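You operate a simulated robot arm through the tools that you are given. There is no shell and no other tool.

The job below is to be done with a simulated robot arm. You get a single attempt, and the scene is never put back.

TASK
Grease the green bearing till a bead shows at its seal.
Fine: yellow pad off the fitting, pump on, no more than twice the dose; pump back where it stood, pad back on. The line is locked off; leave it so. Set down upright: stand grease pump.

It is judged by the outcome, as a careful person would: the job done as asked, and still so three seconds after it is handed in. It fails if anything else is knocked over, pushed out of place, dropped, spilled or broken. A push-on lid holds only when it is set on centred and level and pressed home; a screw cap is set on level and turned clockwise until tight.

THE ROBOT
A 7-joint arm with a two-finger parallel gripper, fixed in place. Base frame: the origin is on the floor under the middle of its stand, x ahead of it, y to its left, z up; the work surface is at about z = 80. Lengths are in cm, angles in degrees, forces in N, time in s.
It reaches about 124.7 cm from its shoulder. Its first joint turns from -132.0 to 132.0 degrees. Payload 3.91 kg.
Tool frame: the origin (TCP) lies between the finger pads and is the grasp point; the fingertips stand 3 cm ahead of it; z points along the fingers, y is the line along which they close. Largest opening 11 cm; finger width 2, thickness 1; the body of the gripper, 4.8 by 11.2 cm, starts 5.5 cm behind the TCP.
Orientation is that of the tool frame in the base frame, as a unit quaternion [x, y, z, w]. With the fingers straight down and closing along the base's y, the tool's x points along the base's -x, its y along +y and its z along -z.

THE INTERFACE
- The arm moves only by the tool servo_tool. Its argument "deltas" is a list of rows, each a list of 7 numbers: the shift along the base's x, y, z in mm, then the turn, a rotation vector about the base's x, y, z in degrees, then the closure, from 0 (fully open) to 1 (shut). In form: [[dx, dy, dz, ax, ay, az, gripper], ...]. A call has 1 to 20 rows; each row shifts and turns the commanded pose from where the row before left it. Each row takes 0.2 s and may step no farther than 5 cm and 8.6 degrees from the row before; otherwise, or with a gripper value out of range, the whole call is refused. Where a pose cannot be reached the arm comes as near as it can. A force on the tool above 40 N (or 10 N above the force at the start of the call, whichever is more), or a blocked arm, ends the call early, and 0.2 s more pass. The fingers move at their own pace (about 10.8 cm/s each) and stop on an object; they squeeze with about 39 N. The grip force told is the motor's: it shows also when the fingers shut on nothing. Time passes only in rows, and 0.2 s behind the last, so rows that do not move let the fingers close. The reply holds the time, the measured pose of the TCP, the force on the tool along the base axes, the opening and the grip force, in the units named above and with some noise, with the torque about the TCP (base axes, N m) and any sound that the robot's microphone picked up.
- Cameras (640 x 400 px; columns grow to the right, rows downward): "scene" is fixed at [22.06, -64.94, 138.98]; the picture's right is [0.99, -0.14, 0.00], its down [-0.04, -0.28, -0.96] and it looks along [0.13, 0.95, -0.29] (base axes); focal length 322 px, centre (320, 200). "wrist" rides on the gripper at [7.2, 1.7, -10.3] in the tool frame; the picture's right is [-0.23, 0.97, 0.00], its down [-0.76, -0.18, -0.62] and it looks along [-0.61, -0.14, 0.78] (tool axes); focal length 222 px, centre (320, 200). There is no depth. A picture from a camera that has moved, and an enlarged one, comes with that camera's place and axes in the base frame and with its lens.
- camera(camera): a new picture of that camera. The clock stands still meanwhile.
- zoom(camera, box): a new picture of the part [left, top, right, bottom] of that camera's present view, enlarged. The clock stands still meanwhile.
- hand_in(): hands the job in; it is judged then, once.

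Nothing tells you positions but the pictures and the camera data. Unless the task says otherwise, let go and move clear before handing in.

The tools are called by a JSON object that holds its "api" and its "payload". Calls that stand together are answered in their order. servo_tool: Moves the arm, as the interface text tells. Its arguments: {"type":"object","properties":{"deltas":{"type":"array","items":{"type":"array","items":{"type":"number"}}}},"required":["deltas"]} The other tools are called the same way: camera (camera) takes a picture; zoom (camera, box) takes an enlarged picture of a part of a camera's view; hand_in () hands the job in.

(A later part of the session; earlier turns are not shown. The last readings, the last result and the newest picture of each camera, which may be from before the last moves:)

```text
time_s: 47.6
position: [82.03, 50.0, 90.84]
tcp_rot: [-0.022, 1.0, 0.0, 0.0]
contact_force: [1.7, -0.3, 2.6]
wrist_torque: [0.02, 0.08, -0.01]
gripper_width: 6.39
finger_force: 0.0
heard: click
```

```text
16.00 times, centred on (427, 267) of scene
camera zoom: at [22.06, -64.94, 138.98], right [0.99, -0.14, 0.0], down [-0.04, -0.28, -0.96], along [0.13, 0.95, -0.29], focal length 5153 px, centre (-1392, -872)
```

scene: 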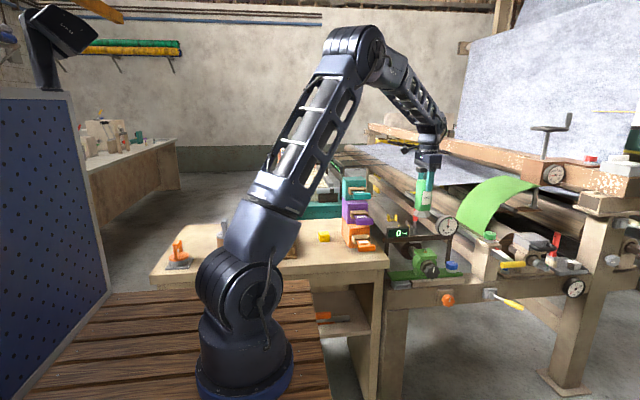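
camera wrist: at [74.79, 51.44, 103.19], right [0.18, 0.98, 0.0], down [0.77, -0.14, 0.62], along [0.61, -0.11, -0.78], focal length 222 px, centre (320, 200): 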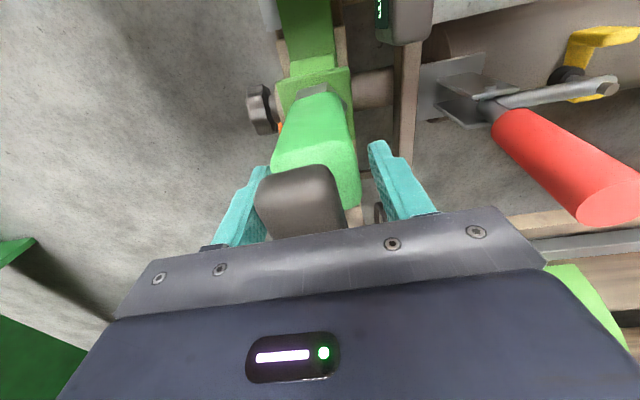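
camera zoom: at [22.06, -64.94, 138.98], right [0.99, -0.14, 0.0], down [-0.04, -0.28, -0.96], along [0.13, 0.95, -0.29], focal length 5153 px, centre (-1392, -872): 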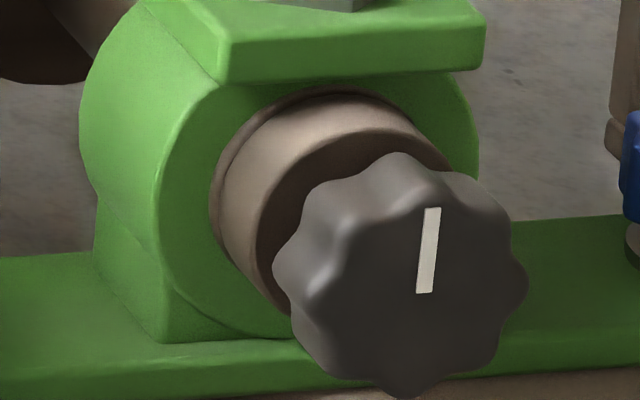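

No bead on either side yet, and the pump's foot is still well centred on the fitting. I'll give a fourth stroke and check again.

{"api": "servo_tool", "payload": {"deltas": [[0, 0, 4, 0, 0, 0, 0.42], [0, 0, 4, 0, 0, 0, 0.42], [0, 0, 4, 0, 0, 0, 0.42], [0, 0, 1, 0, 0, 0, 0.42], [0, 0, 0, 0, 0, 0, 0.42], [0, 0, -4, 0, 0, 0, 0.42], [0, 0, -4, 0, 0, 0, 0.42], [0, 0, -4, 0, 0, 0, 0.42], [0, 0, -1, 0, 0, 0, 0.42], [0, 0, 0, 0, 0, 0, 0.42]]}}

{"api": "zoom", "payload": {"camera": "scene", "box": [405, 250, 445, 290]}}

{"api": "zoom", "payload": {"camera": "wrist", "box": [220, 40, 440, 150]}}

```text
time_s: 49.8
position: [81.98, 49.96, 90.8]
tcp_rot: [-0.022, 1.0, 0.0, 0.0]
contact_force: [0.7, 0.1, 3.4]
wrist_torque: [0.02, 0.06, 0.0]
gripper_width: 6.4
finger_force: 0.2
heard: click
```

```text
10.00 times, centred on (425, 270) of scene
camera zoom: at [22.06, -64.94, 138.98], right [0.99, -0.14, 0.0], down [-0.04, -0.28, -0.96], along [0.13, 0.95, -0.29], focal length 3221 px, centre (-730, -500)
```

zoom: 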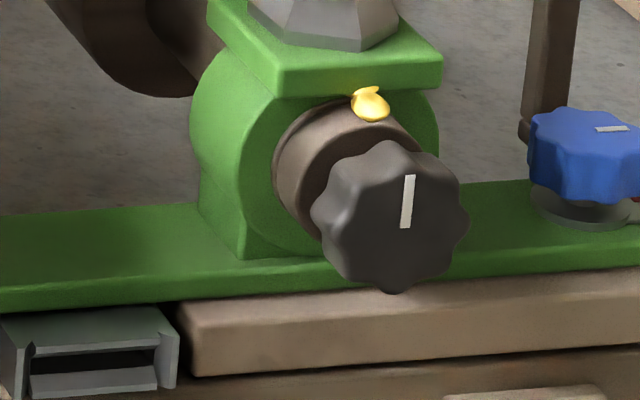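

```text
2.91 times, centred on (330, 95) of wrist
camera zoom: at [74.69, 51.38, 101.21], right [0.18, 0.98, 0.0], down [0.77, -0.15, 0.62], along [0.61, -0.11, -0.78], focal length 646 px, centre (291, 506)
```

zoom: 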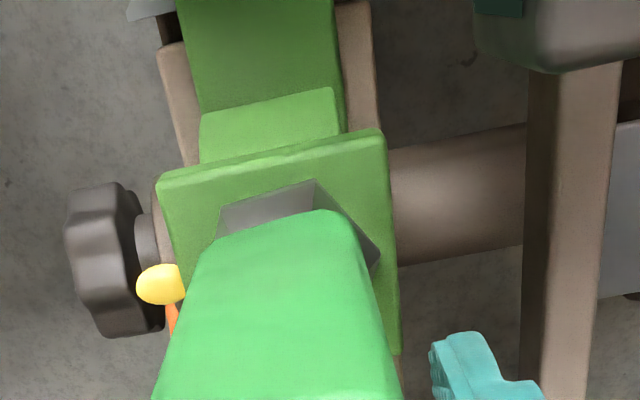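

A clear yellow bead has appeared at the seal after the fourth stroke, so the dosing is done. I'll raise the palm off the handle, re-grip the body and lift the pump straight off the fitting.

{"api": "servo_tool", "payload": {"deltas": [[0, 0, 5, 0, 0, 0, 0.42], [0, 0, 7, 0, 0, 0, 0.42], [0, 0, 7, 0, 0, 0, 0.42], [0, 0, 0, 0, 0, 0, 0.42], [0, 0, 0, 0, 0, 0, 0.55], [0, 0, 0, 0, 0, 0, 0.7], [0, 0, 0, 0, 0, 0, 0.7], [0, 0, 0, 0, 0, 0, 0.7]]}}

{"api": "zoom", "payload": {"camera": "scene", "box": [390, 190, 470, 290]}}

{"api": "camera", "payload": {"camera": "wrist"}}

```text
time_s: 51.6
position: [82.07, 50.01, 92.9]
tcp_rot: [-0.022, 1.0, 0.001, 0.001]
contact_force: [-1.7, 0.6, 0.1]
wrist_torque: [-0.04, 0.15, -0.05]
gripper_width: 4.73
finger_force: 38.9
```

```text
4.00 times, centred on (430, 240) of scene
camera zoom: at [22.06, -64.94, 138.98], right [0.99, -0.14, 0.0], down [-0.04, -0.28, -0.96], along [0.13, 0.95, -0.29], focal length 1288 px, centre (-120, 40)
```

zoom: 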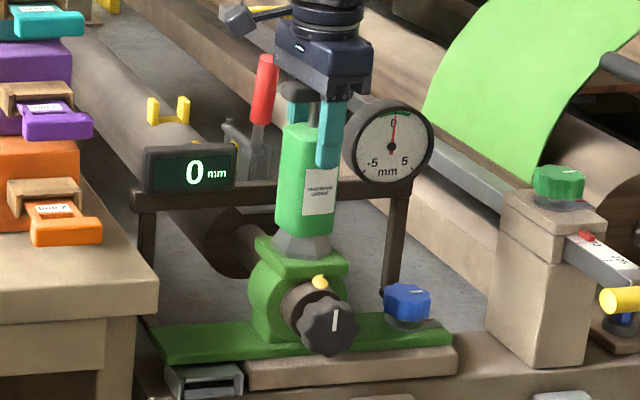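

```text
taken
camera wrist: at [74.7, 51.34, 103.16], right [0.18, 0.98, 0.0], down [0.77, -0.14, 0.62], along [0.61, -0.11, -0.78], focal length 222 px, centre (320, 200)
```

wrist: 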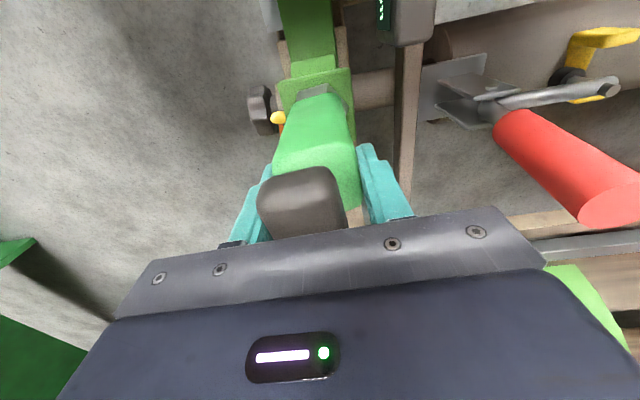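

The pump body is gripped again with the bead visible at the seal. I'll lift it straight up off the fitting.

{"api": "servo_tool", "payload": {"deltas": [[0, 0, 5, 0, 0, 0, 0.7], [0, 0, 10, 0, 0, 0, 0.7], [0, 0, 20, 0, 0, 0, 0.7], [0, 0, 40, 0, 0, 0, 0.7], [0, 0, 45, 0, 0, 0, 0.7], [0, 0, 45, 0, 0, 0, 0.7], [0, 0, 45, 0, 0, 0, 0.7], [0, 0, 45, 0, 0, 0, 0.7], [0, 0, 45, 0, 0, 0, 0.7], [0, 0, 45, 0, 0, 0, 0.7], [0, 0, 26.5, 0, 0, 0, 0.7], [0, 0, 0, 0, 0, 0, 0.7]]}}

{"api": "camera", "payload": {"camera": "scene"}}

{"api": "camera", "payload": {"camera": "wrist"}}

```text
time_s: 54.2
position: [82.07, 50.18, 130.08]
tcp_rot: [-0.022, 1.0, 0.0, 0.0]
contact_force: [0.5, -0.5, -4.4]
wrist_torque: [-0.01, -0.04, -0.04]
gripper_width: 4.74
finger_force: 38.8
```

```text
taken
```

scene: 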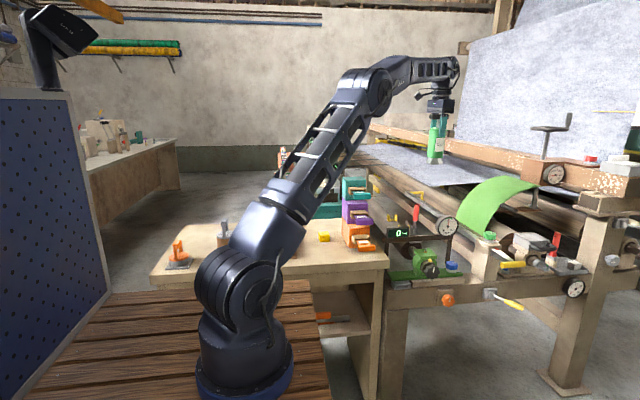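

```text
taken
camera wrist: at [74.71, 51.48, 140.38], right [0.18, 0.98, 0.0], down [0.77, -0.14, 0.62], along [0.61, -0.11, -0.78], focal length 222 px, centre (320, 200)
```

wrist: 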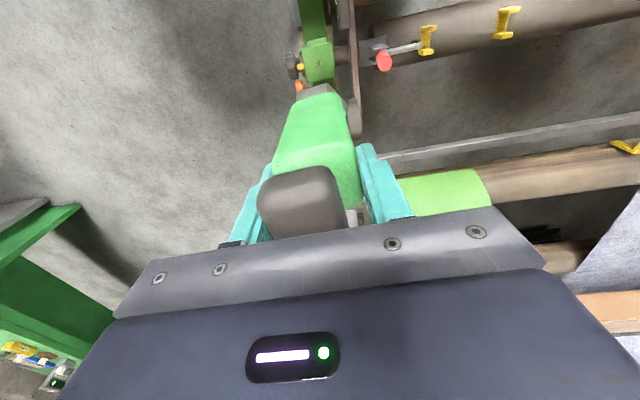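

The pump is safely lifted clear with the bearing showing its bead. Now I'll carry it back over the bins to above its home spot and lower to about 2 cm above the table.

{"api": "servo_tool", "payload": {"deltas": [[-42.7, 2.2, 0, 0, 0, 0, 0.7], [-42.7, 2.2, 0, 0, 0, 0, 0.7], [-42.7, 2.2, 0, 0, 0, 0, 0.7], [-42.7, 2.2, 0, 0, 0, 0, 0.7], [-42.7, 2.2, 0, 0, 0, 0, 0.7], [-42.7, 2.2, 0, 0, 0, 0, 0.7], [-42.7, 2.2, 0, 0, 0, 0, 0.7], [-42.7, 2.2, 0, 0, 0, 0, 0.7], [-42.6, 2.2, 0, 0, 0, 0, 0.7], [-42.6, 2.2, 0, 0, 0, 0, 0.7], [0, 0, 0, 0, 0, 0, 0.7], [0, 0, 0, 0, 0, 0, 0.7]]}}

{"api": "servo_tool", "payload": {"deltas": [[0, 0, -43, 0, 0, 0, 0.7], [0, 0, -43, 0, 0, 0, 0.7], [0, 0, -43, 0, 0, 0, 0.7], [0, 0, -43, 0, 0, 0, 0.7], [0, 0, -43, 0, 0, 0, 0.7], [0, 0, -43, 0, 0, 0, 0.7], [0, 0, -43, 0, 0, 0, 0.7], [0, 0, -40, 0, 0, 0, 0.7], [0, 0, -10, 0, 0, 0, 0.7], [0, 0, 0, 0, 0, 0, 0.7], [0, 0, 0, 0, 0, 0, 0.7]]}}

{"api": "camera", "payload": {"camera": "wrist"}}

{"api": "zoom", "payload": {"camera": "scene", "box": [290, 190, 360, 260]}}

```text
time_s: 56.8
position: [39.58, 52.31, 130.16]
tcp_rot: [-0.021, 1.0, 0.0, 0.0]
contact_force: [0.6, -1.3, -4.8]
wrist_torque: [-0.05, 0.03, 0.0]
gripper_width: 4.73
finger_force: 39.1
```

```text
time_s: 59.2
position: [39.54, 52.27, 94.95]
tcp_rot: [-0.023, 1.0, 0.001, 0.0]
contact_force: [0.0, 0.6, -4.9]
wrist_torque: [0.03, -0.01, 0.0]
gripper_width: 4.75
finger_force: 38.9
```

```text
taken
camera wrist: at [32.28, 53.52, 105.25], right [0.18, 0.98, 0.0], down [0.77, -0.14, 0.62], along [0.61, -0.11, -0.78], focal length 222 px, centre (320, 200)
```

wrist: 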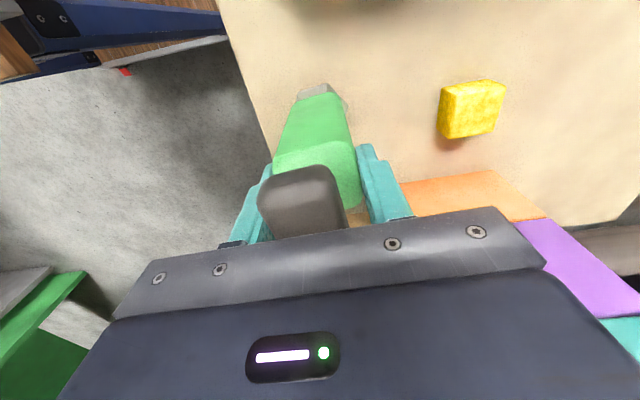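

```text
5.71 times, centred on (325, 225) of scene
camera zoom: at [22.06, -64.94, 138.98], right [0.99, -0.14, 0.0], down [-0.04, -0.28, -0.96], along [0.13, 0.95, -0.29], focal length 1840 px, centre (291, 57)
```

zoom: 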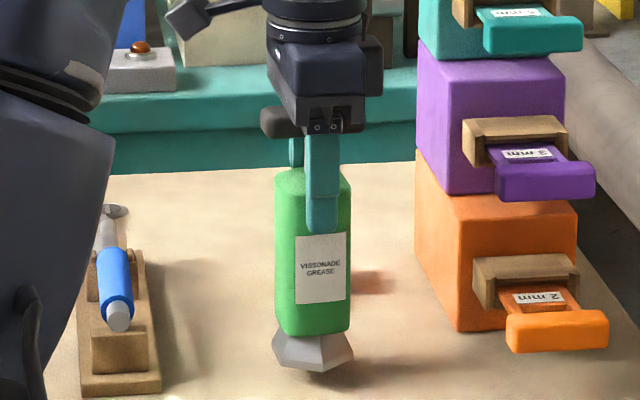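

The pump is about 2 cm over its home spot but reads 2 mm too far in +x. I'll correct that and lower slowly until it touches the table.

{"api": "servo_tool", "payload": {"deltas": [[-2.2, 0, 0, 0, 0, 0, 0.7], [0, 0, -8, 0, 0, 0, 0.7], [0, 0, -6, 0, 0, 0, 0.7], [0, 0, -3, 0, 0, 0, 0.7], [0, 0, 0, 0, 0, 0, 0.7]]}}

{"api": "zoom", "payload": {"camera": "scene", "box": [290, 190, 360, 260]}}

{"api": "zoom", "payload": {"camera": "wrist", "box": [260, 60, 370, 170]}}

```text
time_s: 60.4
position: [39.11, 52.34, 93.33]
tcp_rot: [-0.022, 1.0, 0.0, 0.0]
contact_force: [-0.1, -3.3, 18.7]
wrist_torque: [-0.94, 0.43, -0.01]
gripper_width: 4.74
finger_force: 39.3
```

```text
5.71 times, centred on (325, 225) of scene
camera zoom: at [22.06, -64.94, 138.98], right [0.99, -0.14, 0.0], down [-0.04, -0.28, -0.96], along [0.13, 0.95, -0.29], focal length 1840 px, centre (291, 57)
```

zoom: 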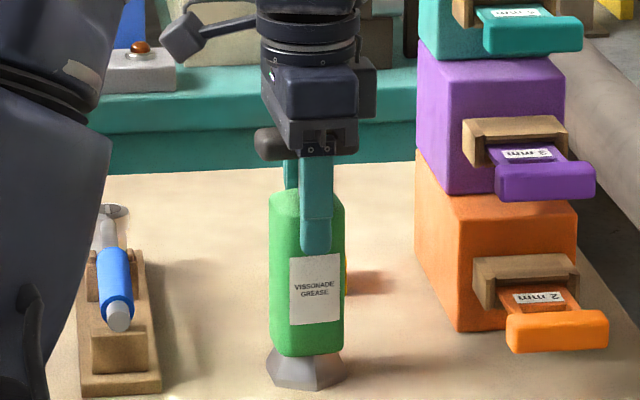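

```text
3.64 times, centred on (315, 115) of wrist
camera zoom: at [31.88, 53.67, 103.66], right [0.18, 0.98, 0.0], down [0.77, -0.15, 0.62], along [0.61, -0.11, -0.78], focal length 808 px, centre (338, 509)
```

zoom: 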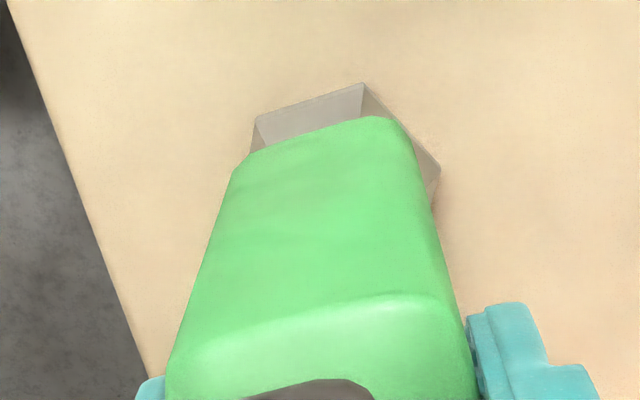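

The pump is touching down at its home spot (foot centre about [39.3, 52.3], within 1–2 mm of the original). I'll relax the push, open the fingers and check it stands upright.

{"api": "servo_tool", "payload": {"deltas": [[0, 0, 1, 0, 0, 0, 0.7], [0, 0, 0, 0, 0, 0, 0.7], [0, 0, 0, 0, 0, 0, 0.54], [0, 0, 0, 0, 0, 0, 0.48], [0, 0, 0, 0, 0, 0, 0.4], [0, 0, 0, 0, 0, 0, 0.2], [0, 0, 0, 0, 0, 0, 0.1], [0, 0, 0, 0, 0, 0, 0.1]]}}

{"api": "zoom", "payload": {"camera": "scene", "box": [290, 190, 360, 260]}}

{"api": "camera", "payload": {"camera": "wrist"}}

```text
time_s: 62.2
position: [39.26, 52.39, 93.38]
tcp_rot: [-0.022, 1.0, 0.0, 0.0]
contact_force: [-0.9, 0.0, -0.3]
wrist_torque: [0.04, 0.0, -0.01]
gripper_width: 9.88
finger_force: 0.0
```

```text
5.71 times, centred on (325, 225) of scene
camera zoom: at [22.06, -64.94, 138.98], right [0.99, -0.14, 0.0], down [-0.04, -0.28, -0.96], along [0.13, 0.95, -0.29], focal length 1840 px, centre (291, 57)
```

zoom: 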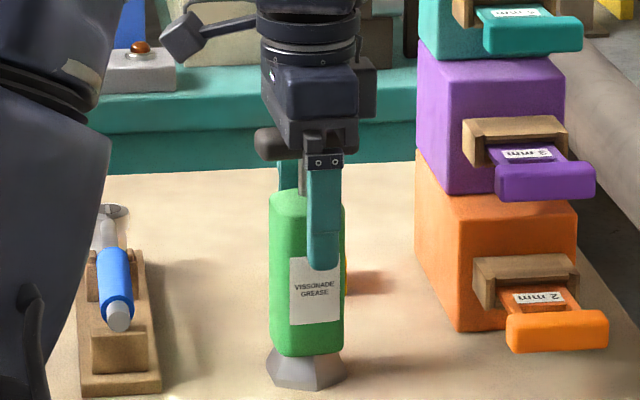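

```text
taken
camera wrist: at [31.89, 53.65, 103.68], right [0.18, 0.98, 0.0], down [0.77, -0.15, 0.62], along [0.61, -0.11, -0.78], focal length 222 px, centre (320, 200)
```

wrist: 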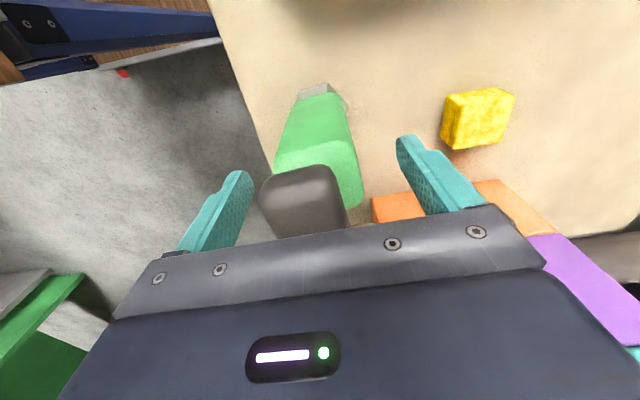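

The pump stands upright at home. I'll rise straight up clear of the handle, undo the 2.5° yaw, and then move toward the pad.

{"api": "servo_tool", "payload": {"deltas": [[0, 0, 20, 0, 0, 0, 0.1], [0, 0, 40, 0, 0, 0, 0.1], [0, 0, 40, 0, 0, 0, 0.1], [0, 0, 40, 0, 0, 0, 0.1], [0, 0, 40, 0, 0, -2.5, 0.1], [0, 20, 0, 0, 0, 0, 0.2], [7, 43, 0, 0, 0, 0, 0.36], [7, 43, 0, 0, 0, 0, 0.36], [7, 42, 0, 0, 0, 0, 0.36], [7, 0, -30, 0, 0, 0, 0.36], [0, 0, 0, 0, 0, 0, 0.36], [0, 0, 0, 0, 0, 0, 0.36]]}}

{"api": "camera", "payload": {"camera": "wrist"}}

{"api": "zoom", "payload": {"camera": "scene", "box": [280, 180, 380, 270]}}

```text
time_s: 64.8
position: [41.96, 67.33, 108.26]
tcp_rot: [0.001, 1.0, 0.0, 0.0]
contact_force: [0.3, 0.2, 0.4]
wrist_torque: [0.02, -0.01, 0.02]
gripper_width: 7.05
finger_force: 0.1
```

```text
taken
camera wrist: at [34.73, 68.88, 118.59], right [0.23, 0.97, 0.0], down [0.76, -0.18, 0.62], along [0.61, -0.14, -0.78], focal length 222 px, centre (320, 200)
```

wrist: 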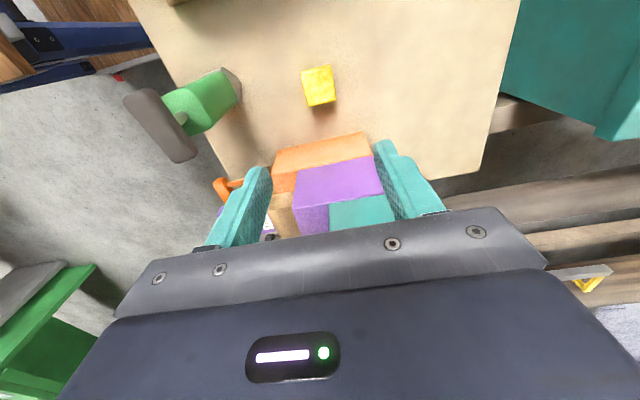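

```text
4.44 times, centred on (330, 225) of scene
camera zoom: at [22.06, -64.94, 138.98], right [0.99, -0.14, 0.0], down [-0.04, -0.28, -0.96], along [0.13, 0.95, -0.29], focal length 1431 px, centre (276, 89)
```

zoom: 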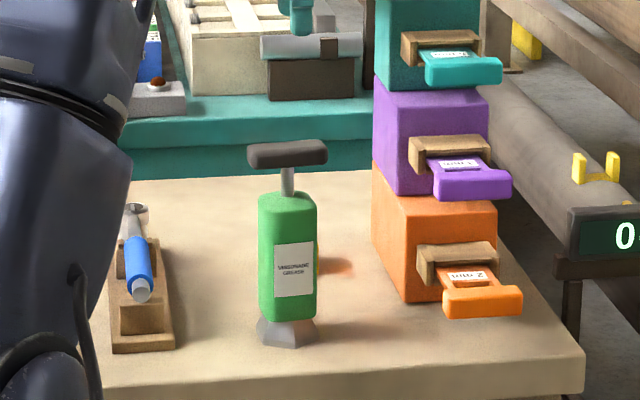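

The pump is upright and undisturbed at home. Next I'll descend over the pad to z≈90 and check alignment.

{"api": "servo_tool", "payload": {"deltas": [[0, 0, -45, 0, 0, 0, 0.36], [0, 0, -45, 0, 0, 0, 0.36], [0, 0, -45, 0, 0, 0, 0.36], [0, 0, -45, 0, 0, 0, 0.36], [0, 0, 0, 0, 0, 0, 0.36], [0, 0, 0, 0, 0, 0, 0.36]]}}

{"api": "camera", "payload": {"camera": "wrist"}}

{"api": "zoom", "payload": {"camera": "wrist", "box": [260, 80, 380, 180]}}

```text
time_s: 66.2
position: [42.17, 67.19, 90.39]
tcp_rot: [0.001, 1.0, 0.0, 0.0]
contact_force: [-0.6, 0.2, 0.3]
wrist_torque: [-0.01, -0.01, 0.01]
gripper_width: 7.04
finger_force: 0.0
```

```text
taken
camera wrist: at [34.86, 68.87, 100.66], right [0.23, 0.97, 0.0], down [0.76, -0.18, 0.62], along [0.61, -0.14, -0.78], focal length 222 px, centre (320, 200)
```

wrist: 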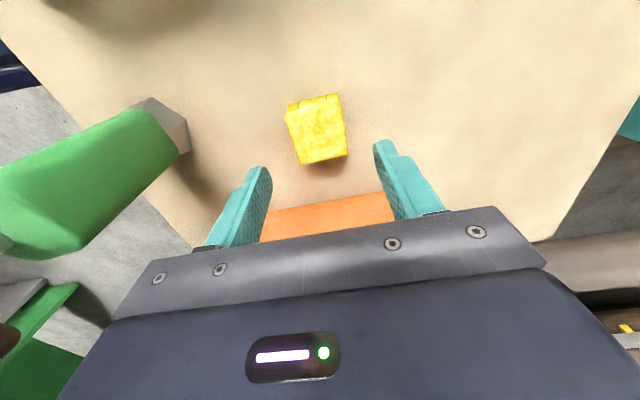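

```text
4.00 times, centred on (320, 130) of wrist
camera zoom: at [34.86, 68.87, 100.66], right [0.23, 0.97, 0.0], down [0.76, -0.18, 0.62], along [0.61, -0.14, -0.78], focal length 888 px, centre (320, 480)
```

zoom: 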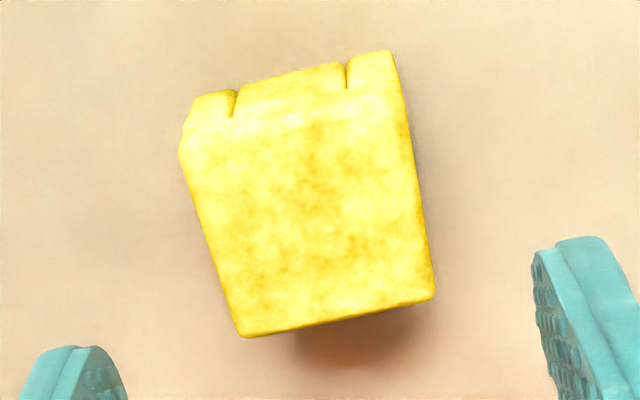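

The pad is centred between the fingers. I'll descend to TCP z≈83.7 and close on it.

{"api": "servo_tool", "payload": {"deltas": [[0, 0, -30, 0, 0, 0, 0.36], [0, 0, -20, 0, 0, 0, 0.36], [0, 0, -15, 0, 0, 0, 0.36], [0, 0, 0, 0, 0, 0, 0.36], [0, 0, 0, 0, 0, 0, 0.5], [0, 0, 0, 0, 0, 0, 0.7], [0, 0, 0, 0, 0, 0, 0.7], [0, 0, 0, 0, 0, 0, 0.7]]}}

{"api": "camera", "payload": {"camera": "wrist"}}

{"api": "zoom", "payload": {"camera": "wrist", "box": [270, 90, 370, 220]}}

```text
time_s: 68.0
position: [42.11, 67.04, 83.85]
tcp_rot: [0.0, 1.0, 0.0, 0.0]
contact_force: [-0.2, 0.0, -0.7]
wrist_torque: [-0.01, -0.04, 0.0]
gripper_width: 4.4
finger_force: 38.5
```

```text
taken
camera wrist: at [34.84, 68.71, 94.14], right [0.23, 0.97, 0.0], down [0.76, -0.18, 0.62], along [0.61, -0.14, -0.78], focal length 222 px, centre (320, 200)
```

wrist: 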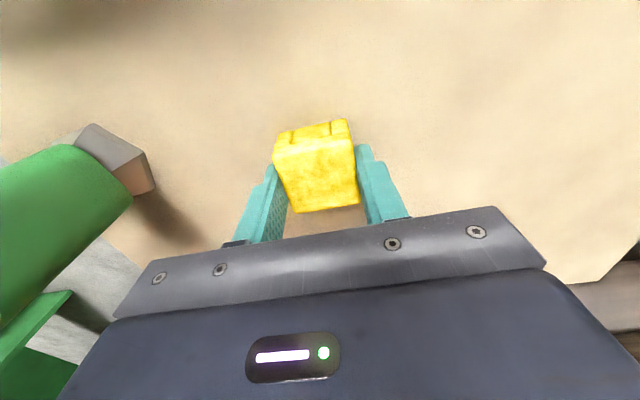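

```text
3.08 times, centred on (320, 155) of wrist
camera zoom: at [34.84, 68.71, 94.14], right [0.23, 0.97, 0.0], down [0.76, -0.18, 0.62], along [0.61, -0.14, -0.78], focal length 684 px, centre (320, 338)
```

zoom: 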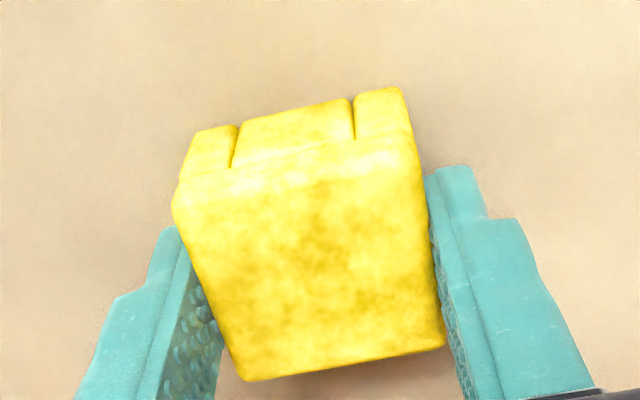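

The pad is gripped in practically the same in-hand pose as before. I'll compare with the earlier in-hand view at the same zoom, then lift it.

{"api": "servo_tool", "payload": {"deltas": [[0, 0, 5, 0, 0, 0, 0.7], [0, 0, 20, 0, 0, 0, 0.7], [0, 0, 40, 0, 0, 0, 0.7], [0, 0, 45, 0, 0, 0, 0.7], [0, 0, 45, 0, 0, 0, 0.7], [0, 0, 45, 0, 0, 0, 0.7], [0, 0, 45, 0, 0, 0, 0.7], [0, 0, 45, 0, 0, 0, 0.7], [0, 0, 45, 0, 0, 0, 0.7], [0, 0, 47, 0, 0, 0, 0.7], [0, 0, 0, 0, 0, 0, 0.7]]}}

{"api": "zoom", "payload": {"camera": "wrist", "box": [270, 50, 370, 150]}}

{"api": "camera", "payload": {"camera": "wrist"}}

```text
time_s: 70.4
position: [41.83, 67.02, 121.99]
tcp_rot: [0.0, 1.0, 0.001, 0.0]
contact_force: [-0.2, -0.2, -0.5]
wrist_torque: [-0.02, 0.02, 0.01]
gripper_width: 4.38
finger_force: 39.3
```

```text
4.00 times, centred on (320, 100) of wrist
camera zoom: at [34.62, 68.75, 132.4], right [0.23, 0.97, 0.0], down [0.76, -0.18, 0.62], along [0.61, -0.14, -0.78], focal length 888 px, centre (320, 600)
```

zoom: 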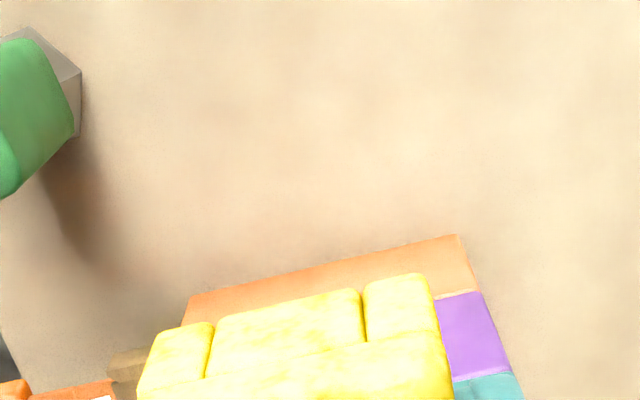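

```text
taken
camera wrist: at [34.62, 68.75, 132.4], right [0.23, 0.97, 0.0], down [0.76, -0.18, 0.62], along [0.61, -0.14, -0.78], focal length 222 px, centre (320, 200)
```

wrist: 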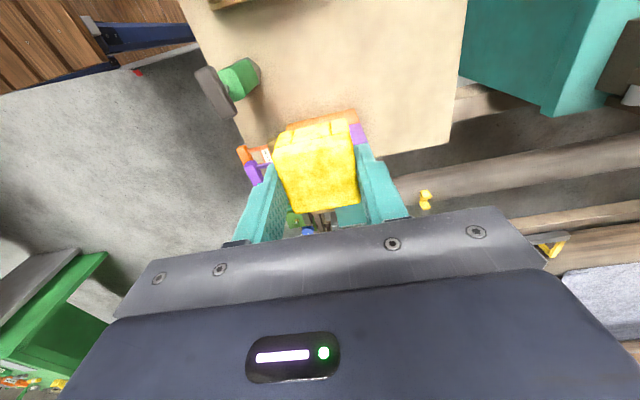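

The in-hand pose matches the original within about 1 mm. I'll carry the pad back over the bins to above the fitting and lower to z≈95.

{"api": "servo_tool", "payload": {"deltas": [[44.5, -19, 0, 0, 0, 0, 0.7], [44.5, -19, 0, 0, 0, 0, 0.7], [44.5, -19, 0, 0, 0, 0, 0.7], [44.5, -19, 0, 0, 0, 0, 0.7], [44.5, -19, 0, 0, 0, 0, 0.7], [44.5, -19, 0, 0, 0, 0, 0.7], [44.5, -19, 0, 0, 0, 0, 0.7], [44.5, -19, 0, 0, 0, 0, 0.7], [45, -18, 0, 0, 0, 0, 0.7], [0, 0, 0, 0, 0, 0, 0.7], [0, 0, -45, 0, 0, 0, 0.7], [0, 0, -45, 0, 0, 0, 0.7], [0, 0, -45, 0, 0, 0, 0.7], [0, 0, -45, 0, 0, 0, 0.7], [0, 0, -45, 0, 0, 0, 0.7], [0, 0, -45, 0, 0, 0, 0.7], [0, 0, 0, 0, 0, 0, 0.7], [0, 0, 0, 0, 0, 0, 0.7]]}}

{"api": "camera", "payload": {"camera": "wrist"}}

{"api": "zoom", "payload": {"camera": "wrist", "box": [270, 50, 370, 150]}}

{"api": "zoom", "payload": {"camera": "scene", "box": [400, 205, 460, 285]}}

```text
time_s: 74.2
position: [81.94, 49.91, 95.25]
tcp_rot: [0.0, 1.0, 0.0, 0.0]
contact_force: [-0.2, 0.0, -0.4]
wrist_torque: [0.0, -0.02, -0.02]
gripper_width: 4.39
finger_force: 38.6
```

```text
taken
camera wrist: at [74.71, 51.56, 105.55], right [0.23, 0.97, 0.0], down [0.76, -0.18, 0.62], along [0.61, -0.14, -0.78], focal length 222 px, centre (320, 200)
```

wrist: 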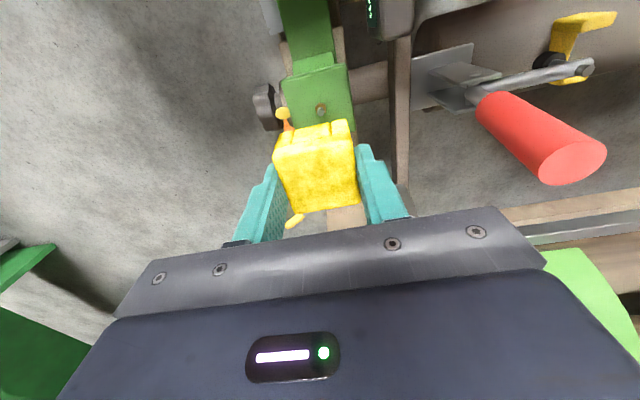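

```text
4.00 times, centred on (320, 100) of wrist
camera zoom: at [74.71, 51.56, 105.55], right [0.23, 0.97, 0.0], down [0.76, -0.18, 0.62], along [0.61, -0.14, -0.78], focal length 888 px, centre (320, 600)
```

zoom: 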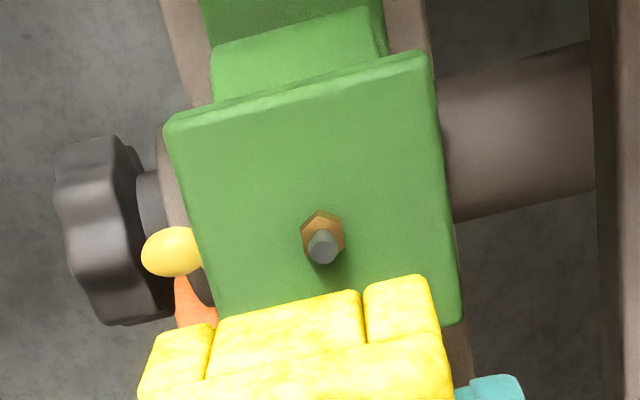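

```text
5.00 times, centred on (430, 245) of scene
camera zoom: at [22.06, -64.94, 138.98], right [0.99, -0.14, 0.0], down [-0.04, -0.28, -0.96], along [0.13, 0.95, -0.29], focal length 1610 px, centre (-230, -25)
```

zoom: 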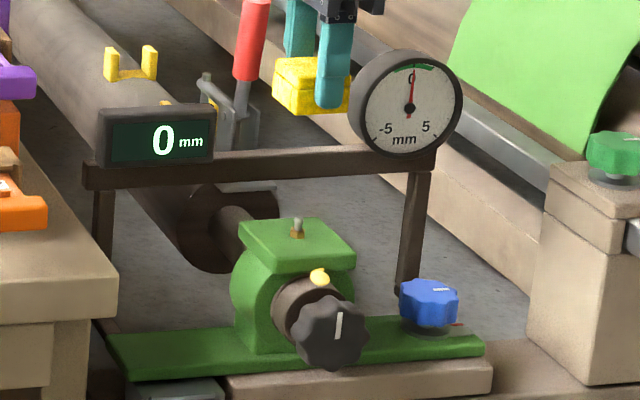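

The pad is above the fitting, with the bead showing at the seal and clear of the fingers' path. I'll lower to just above the fitting tip and re-measure the alignment.

{"api": "servo_tool", "payload": {"deltas": [[0, 0, -30, 0, 0, 0, 0.7], [0, 0, -30, 0, 0, 0, 0.7], [0, 0, -23, 0, 0, 0, 0.7], [0, 0, 0, 0, 0, 0, 0.7], [0, 0, 0, 0, 0, 0, 0.7], [0, 0, 0, 0, 0, 0, 0.7]]}}

{"api": "camera", "payload": {"camera": "wrist"}}

{"api": "zoom", "payload": {"camera": "wrist", "box": [250, 50, 390, 220]}}

{"api": "zoom", "payload": {"camera": "scene", "box": [405, 230, 450, 275]}}

```text
time_s: 75.6
position: [82.02, 50.13, 86.89]
tcp_rot: [0.0, 1.0, 0.0, 0.001]
contact_force: [-0.3, 0.6, -0.4]
wrist_torque: [0.01, -0.01, -0.04]
gripper_width: 4.39
finger_force: 39.3
```

```text
taken
camera wrist: at [74.75, 51.82, 97.17], right [0.23, 0.97, 0.0], down [0.76, -0.18, 0.62], along [0.61, -0.14, -0.78], focal length 222 px, centre (320, 200)
```

wrist: 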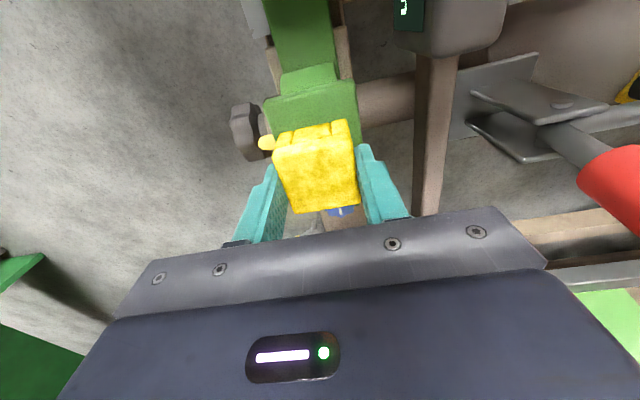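

```text
2.35 times, centred on (320, 135) of wrist
camera zoom: at [74.75, 51.82, 97.17], right [0.23, 0.97, 0.0], down [0.76, -0.18, 0.62], along [0.61, -0.14, -0.78], focal length 523 px, centre (320, 353)
```

zoom: 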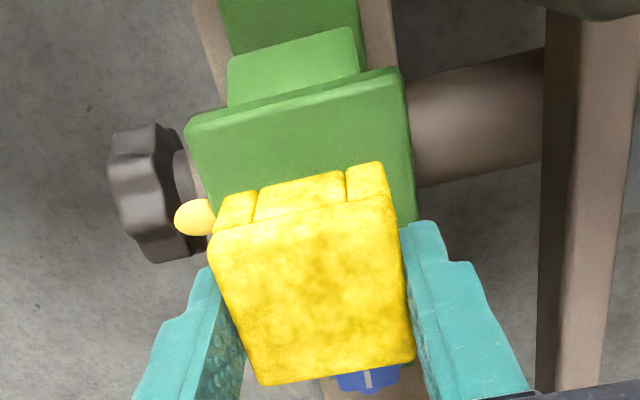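

```text
8.89 times, centred on (428, 252) of scene
camera zoom: at [22.06, -64.94, 138.98], right [0.99, -0.14, 0.0], down [-0.04, -0.28, -0.96], along [0.13, 0.95, -0.29], focal length 2863 px, centre (-636, -267)
```

zoom: 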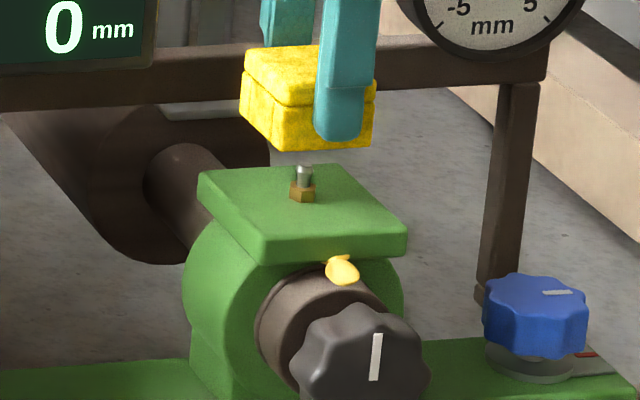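

The pad is about 1.5 mm short in x and 1.2 mm too far in y compared with its original pose. I'll nudge it, let it settle and check.

{"api": "servo_tool", "payload": {"deltas": [[1.3, -1.2, 0, 0, 0, 0, 0.7], [0, 0, 0, 0, 0, 0, 0.7], [0, 0, 0, 0, 0, 0, 0.7], [0, 0, 0, 0, 0, 0, 0.7]]}}

{"api": "zoom", "payload": {"camera": "wrist", "box": [250, 50, 390, 220]}}

{"api": "zoom", "payload": {"camera": "scene", "box": [405, 230, 450, 275]}}

```text
time_s: 76.6
position: [82.02, 50.08, 86.86]
tcp_rot: [0.0, 1.0, 0.0, 0.0]
contact_force: [0.3, -0.3, -0.3]
wrist_torque: [-0.03, 0.03, 0.02]
gripper_width: 4.39
finger_force: 38.4
```

```text
2.35 times, centred on (320, 135) of wrist
camera zoom: at [74.92, 51.68, 97.14], right [0.23, 0.97, 0.0], down [0.76, -0.18, 0.62], along [0.61, -0.14, -0.78], focal length 523 px, centre (320, 353)
```

zoom: 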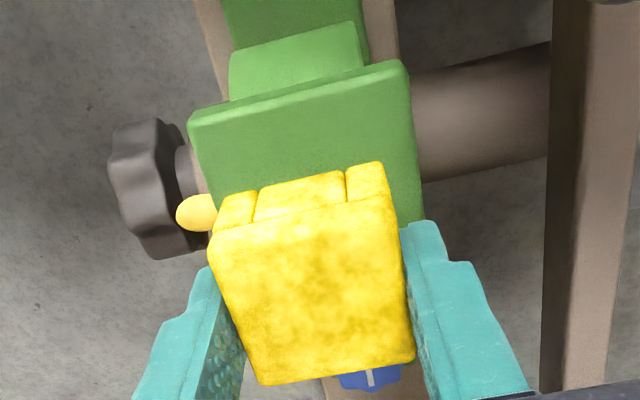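

```text
8.89 times, centred on (428, 252) of scene
camera zoom: at [22.06, -64.94, 138.98], right [0.99, -0.14, 0.0], down [-0.04, -0.28, -0.96], along [0.13, 0.95, -0.29], focal length 2863 px, centre (-636, -267)
```

zoom: 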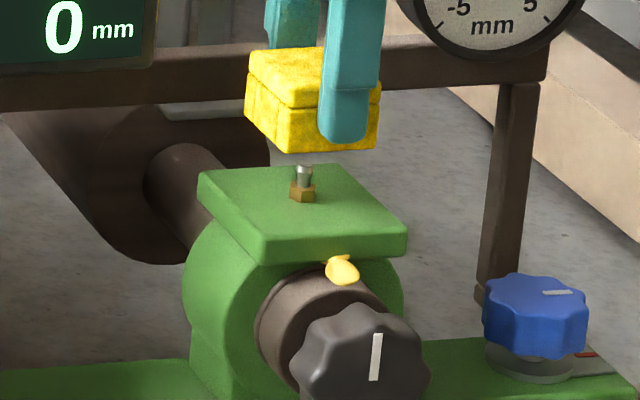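

The pad is now back over its original pose ([82.12, 49.98]). I'll lower it slowly onto the fitting, watching the force.

{"api": "servo_tool", "payload": {"deltas": [[0, 0, -8, 0, 0, 0, 0.7], [0, 0, -8, 0, 0, 0, 0.7], [0, 0, -6, 0, 0, 0, 0.7], [0, 0, -4, 0, 0, 0, 0.7], [0, 0, 0, 0, 0, 0, 0.7]]}}

{"api": "zoom", "payload": {"camera": "scene", "box": [405, 230, 450, 275]}}

{"api": "zoom", "payload": {"camera": "wrist", "box": [250, 50, 390, 220]}}

```text
time_s: 77.8
position: [82.22, 49.98, 84.18]
tcp_rot: [0.0, 1.0, 0.0, 0.0]
contact_force: [-0.9, -0.4, 0.2]
wrist_torque: [0.0, 0.0, 0.03]
gripper_width: 4.41
finger_force: 38.7
```

```text
8.89 times, centred on (428, 252) of scene
camera zoom: at [22.06, -64.94, 138.98], right [0.99, -0.14, 0.0], down [-0.04, -0.28, -0.96], along [0.13, 0.95, -0.29], focal length 2863 px, centre (-636, -267)
```

zoom: 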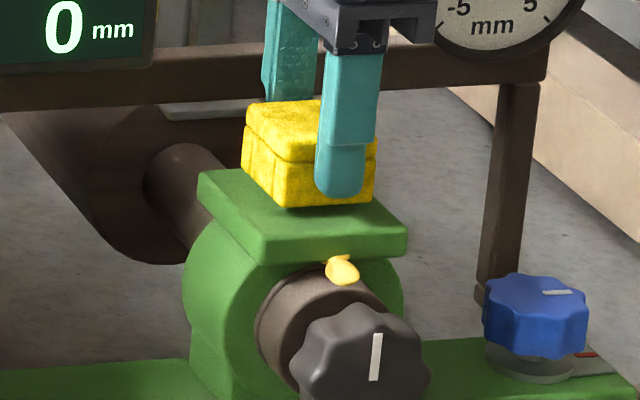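

```text
2.35 times, centred on (320, 135) of wrist
camera zoom: at [74.99, 51.61, 94.46], right [0.23, 0.97, 0.0], down [0.76, -0.18, 0.62], along [0.61, -0.14, -0.78], focal length 523 px, centre (320, 353)
```

zoom: 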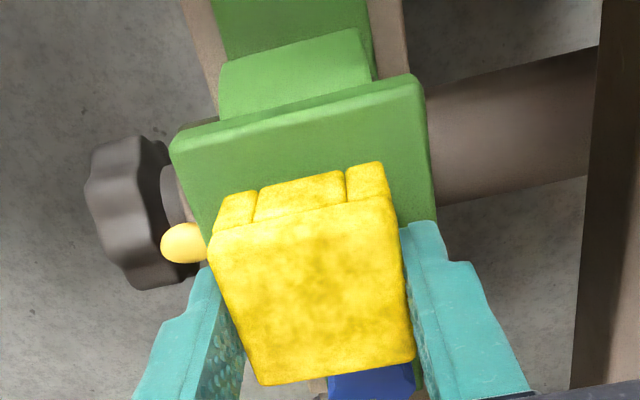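

No contact yet, with the nipple already inside the pad's hollow. I'll make a tiny correction and lower the rest in 2 mm steps.

{"api": "servo_tool", "payload": {"deltas": [[-0.6, 0.7, 0, 0, 0, 0, 0.7], [0, 0, -2, 0, 0, 0, 0.7], [0, 0, -2, 0, 0, 0, 0.7], [0, 0, -2, 0, 0, 0, 0.7], [0, 0, -2, 0, 0, 0, 0.7], [0, 0, 0, 0, 0, 0, 0.7]]}}

{"api": "zoom", "payload": {"camera": "scene", "box": [405, 230, 450, 275]}}

{"api": "zoom", "payload": {"camera": "wrist", "box": [250, 50, 390, 220]}}

```text
time_s: 79.2
position: [82.21, 49.98, 83.49]
tcp_rot: [0.0, 1.0, 0.001, 0.002]
contact_force: [-2.3, -3.1, 23.1]
wrist_torque: [-0.22, 0.3, -0.01]
gripper_width: 4.39
finger_force: 38.9
```

```text
8.89 times, centred on (428, 252) of scene
camera zoom: at [22.06, -64.94, 138.98], right [0.99, -0.14, 0.0], down [-0.04, -0.28, -0.96], along [0.13, 0.95, -0.29], focal length 2863 px, centre (-636, -267)
```

zoom: 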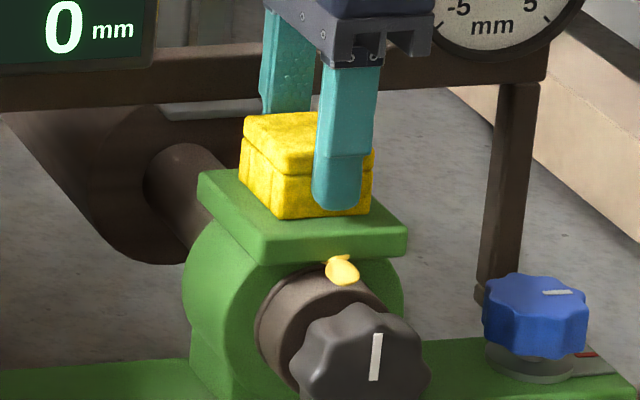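

```text
2.35 times, centred on (320, 135) of wrist
camera zoom: at [74.93, 51.65, 93.81], right [0.23, 0.97, 0.0], down [0.76, -0.18, 0.62], along [0.61, -0.14, -0.78], focal length 523 px, centre (320, 353)
```

zoom: 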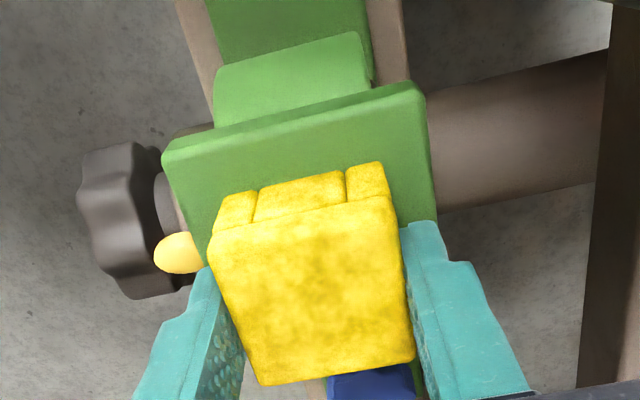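

The pad is seated: 23 N of contact, and in the scene view it sits exactly where it did originally. I'll relax the push and open the fingers just enough to let go.

{"api": "servo_tool", "payload": {"deltas": [[0, 0, 1.5, 0, 0, 0, 0.7], [0, 0, 0, 0, 0, 0, 0.7], [0, 0, 0, 0, 0, 0, 0.55], [0, 0, 0, 0, 0, 0, 0.48], [0, 0, 0, 0, 0, 0, 0.42], [0, 0, 0, 0, 0, 0, 0.42]]}}

{"api": "zoom", "payload": {"camera": "scene", "box": [405, 230, 450, 275]}}

{"api": "zoom", "payload": {"camera": "wrist", "box": [250, 50, 390, 220]}}

```text
time_s: 80.6
position: [82.24, 49.99, 83.51]
tcp_rot: [0.0, 1.0, 0.0, 0.0]
contact_force: [0.4, 0.3, -0.1]
wrist_torque: [-0.04, -0.02, 0.01]
gripper_width: 6.39
finger_force: 0.1
```

```text
8.89 times, centred on (428, 252) of scene
camera zoom: at [22.06, -64.94, 138.98], right [0.99, -0.14, 0.0], down [-0.04, -0.28, -0.96], along [0.13, 0.95, -0.29], focal length 2863 px, centre (-636, -267)
```

zoom: 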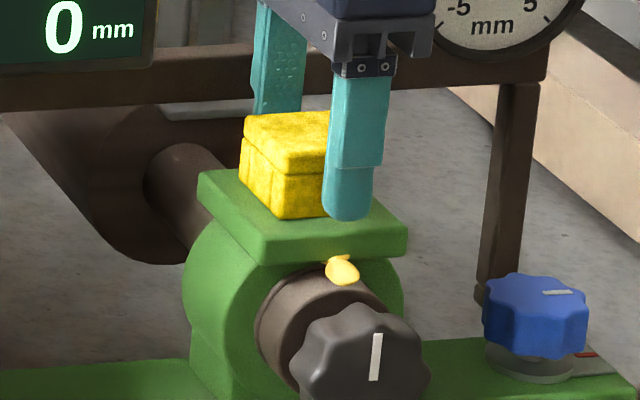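

```text
2.35 times, centred on (320, 135) of wrist
camera zoom: at [74.98, 51.66, 93.77], right [0.23, 0.97, 0.0], down [0.76, -0.18, 0.62], along [0.61, -0.14, -0.78], focal length 523 px, centre (320, 353)
```

zoom: 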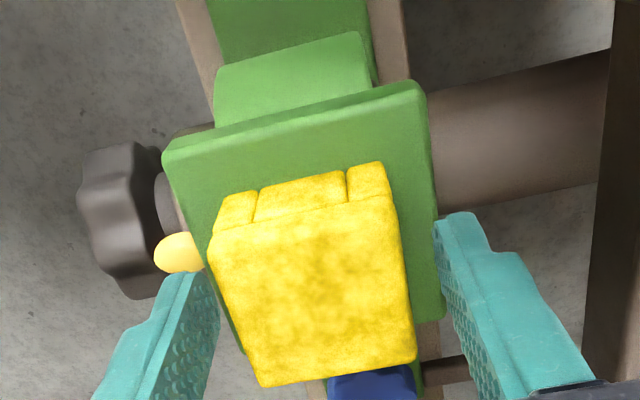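

The pad stays seated after release. I'll rise straight up and compare with the original view.

{"api": "servo_tool", "payload": {"deltas": [[0, 0, 10, 0, 0, 0, 0.42], [0, 0, 30, 0, 0, 0, 0.42], [0, 0, 40, 0, 0, 0, 0.42], [0, 0, 45, 0, 0, 0, 0.42], [0, 0, 0, 0, 0, 0, 0.42]]}}

{"api": "zoom", "payload": {"camera": "scene", "box": [405, 235, 450, 280]}}

{"api": "zoom", "payload": {"camera": "wrist", "box": [270, 50, 370, 150]}}

```text
time_s: 81.8
position: [82.22, 49.88, 95.99]
tcp_rot: [0.0, 1.0, 0.0, 0.001]
contact_force: [-0.2, 0.1, -0.2]
wrist_torque: [-0.02, 0.0, -0.01]
gripper_width: 6.4
finger_force: 0.1
```

```text
8.89 times, centred on (428, 258) of scene
camera zoom: at [22.06, -64.94, 138.98], right [0.99, -0.14, 0.0], down [-0.04, -0.28, -0.96], along [0.13, 0.95, -0.29], focal length 2863 px, centre (-636, -311)
```

zoom: 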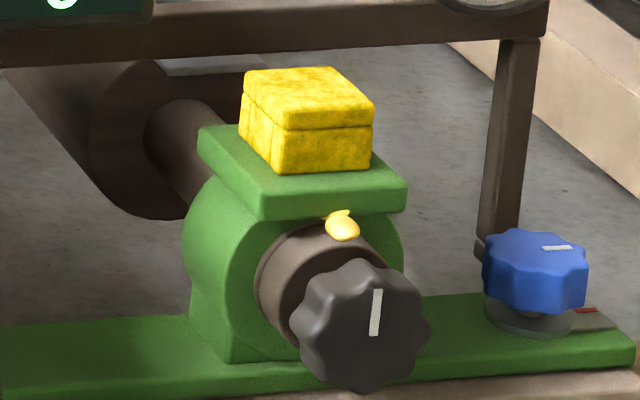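

```text
4.00 times, centred on (320, 100) of wrist
camera zoom: at [75.04, 51.57, 106.34], right [0.23, 0.97, 0.0], down [0.76, -0.18, 0.62], along [0.61, -0.14, -0.78], focal length 888 px, centre (320, 600)
```

zoom: 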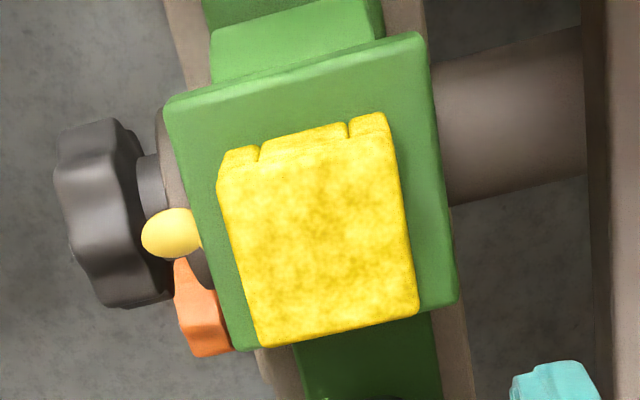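

The pad sits essentially identically to the original, with the bead visible. To be sure it is pressed home, I'll close the fingers and press gently on its top.

{"api": "servo_tool", "payload": {"deltas": [[0, 0.5, 0, 0, 0, 0, 1], [0, 0, 0, 0, 0, 0, 1], [0, 0, 0, 0, 0, 0, 1], [0, 0, -35, 0, 0, 0, 1], [0, 0, -35, 0, 0, 0, 1], [0, 0, -20, 0, 0, 0, 1], [0, 0, 0, 0, 0, 0, 1]]}}

{"api": "servo_tool", "payload": {"deltas": [[0, 0, -4, 0, 0, 0, 1], [0, 0, -4, 0, 0, 0, 1], [0, 0, -3, 0, 0, 0, 1], [0, 0, -2, 0, 0, 0, 1], [0, 0, 0, 0, 0, 0, 1]]}}

{"api": "zoom", "payload": {"camera": "scene", "box": [400, 215, 460, 275]}}

```text
time_s: 83.4
position: [82.13, 49.97, 86.89]
tcp_rot: [0.0, 1.0, -0.001, 0.0]
contact_force: [-0.9, 0.5, 0.0]
wrist_torque: [-0.01, -0.02, 0.0]
gripper_width: 0.0
finger_force: 37.8
```

```text
time_s: 84.5
position: [82.18, 50.17, 86.13]
tcp_rot: [0.0, 1.0, 0.002, 0.001]
contact_force: [-3.8, -4.9, 11.5]
wrist_torque: [-0.14, 0.13, 0.01]
gripper_width: 0.01
finger_force: 37.5
stopped in row 5: the force on the tool passed its limit at 41 N (the readings are from after the stop); the commanded pose is now the measured one
```

```text
6.67 times, centred on (430, 245) of scene
camera zoom: at [22.06, -64.94, 138.98], right [0.99, -0.14, 0.0], down [-0.04, -0.28, -0.96], along [0.13, 0.95, -0.29], focal length 2147 px, centre (-413, -100)
```

zoom: 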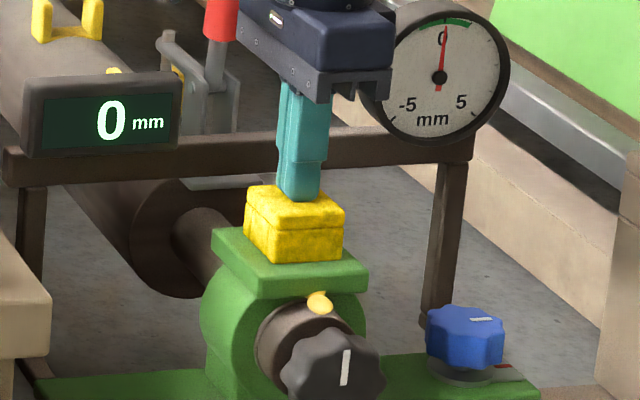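

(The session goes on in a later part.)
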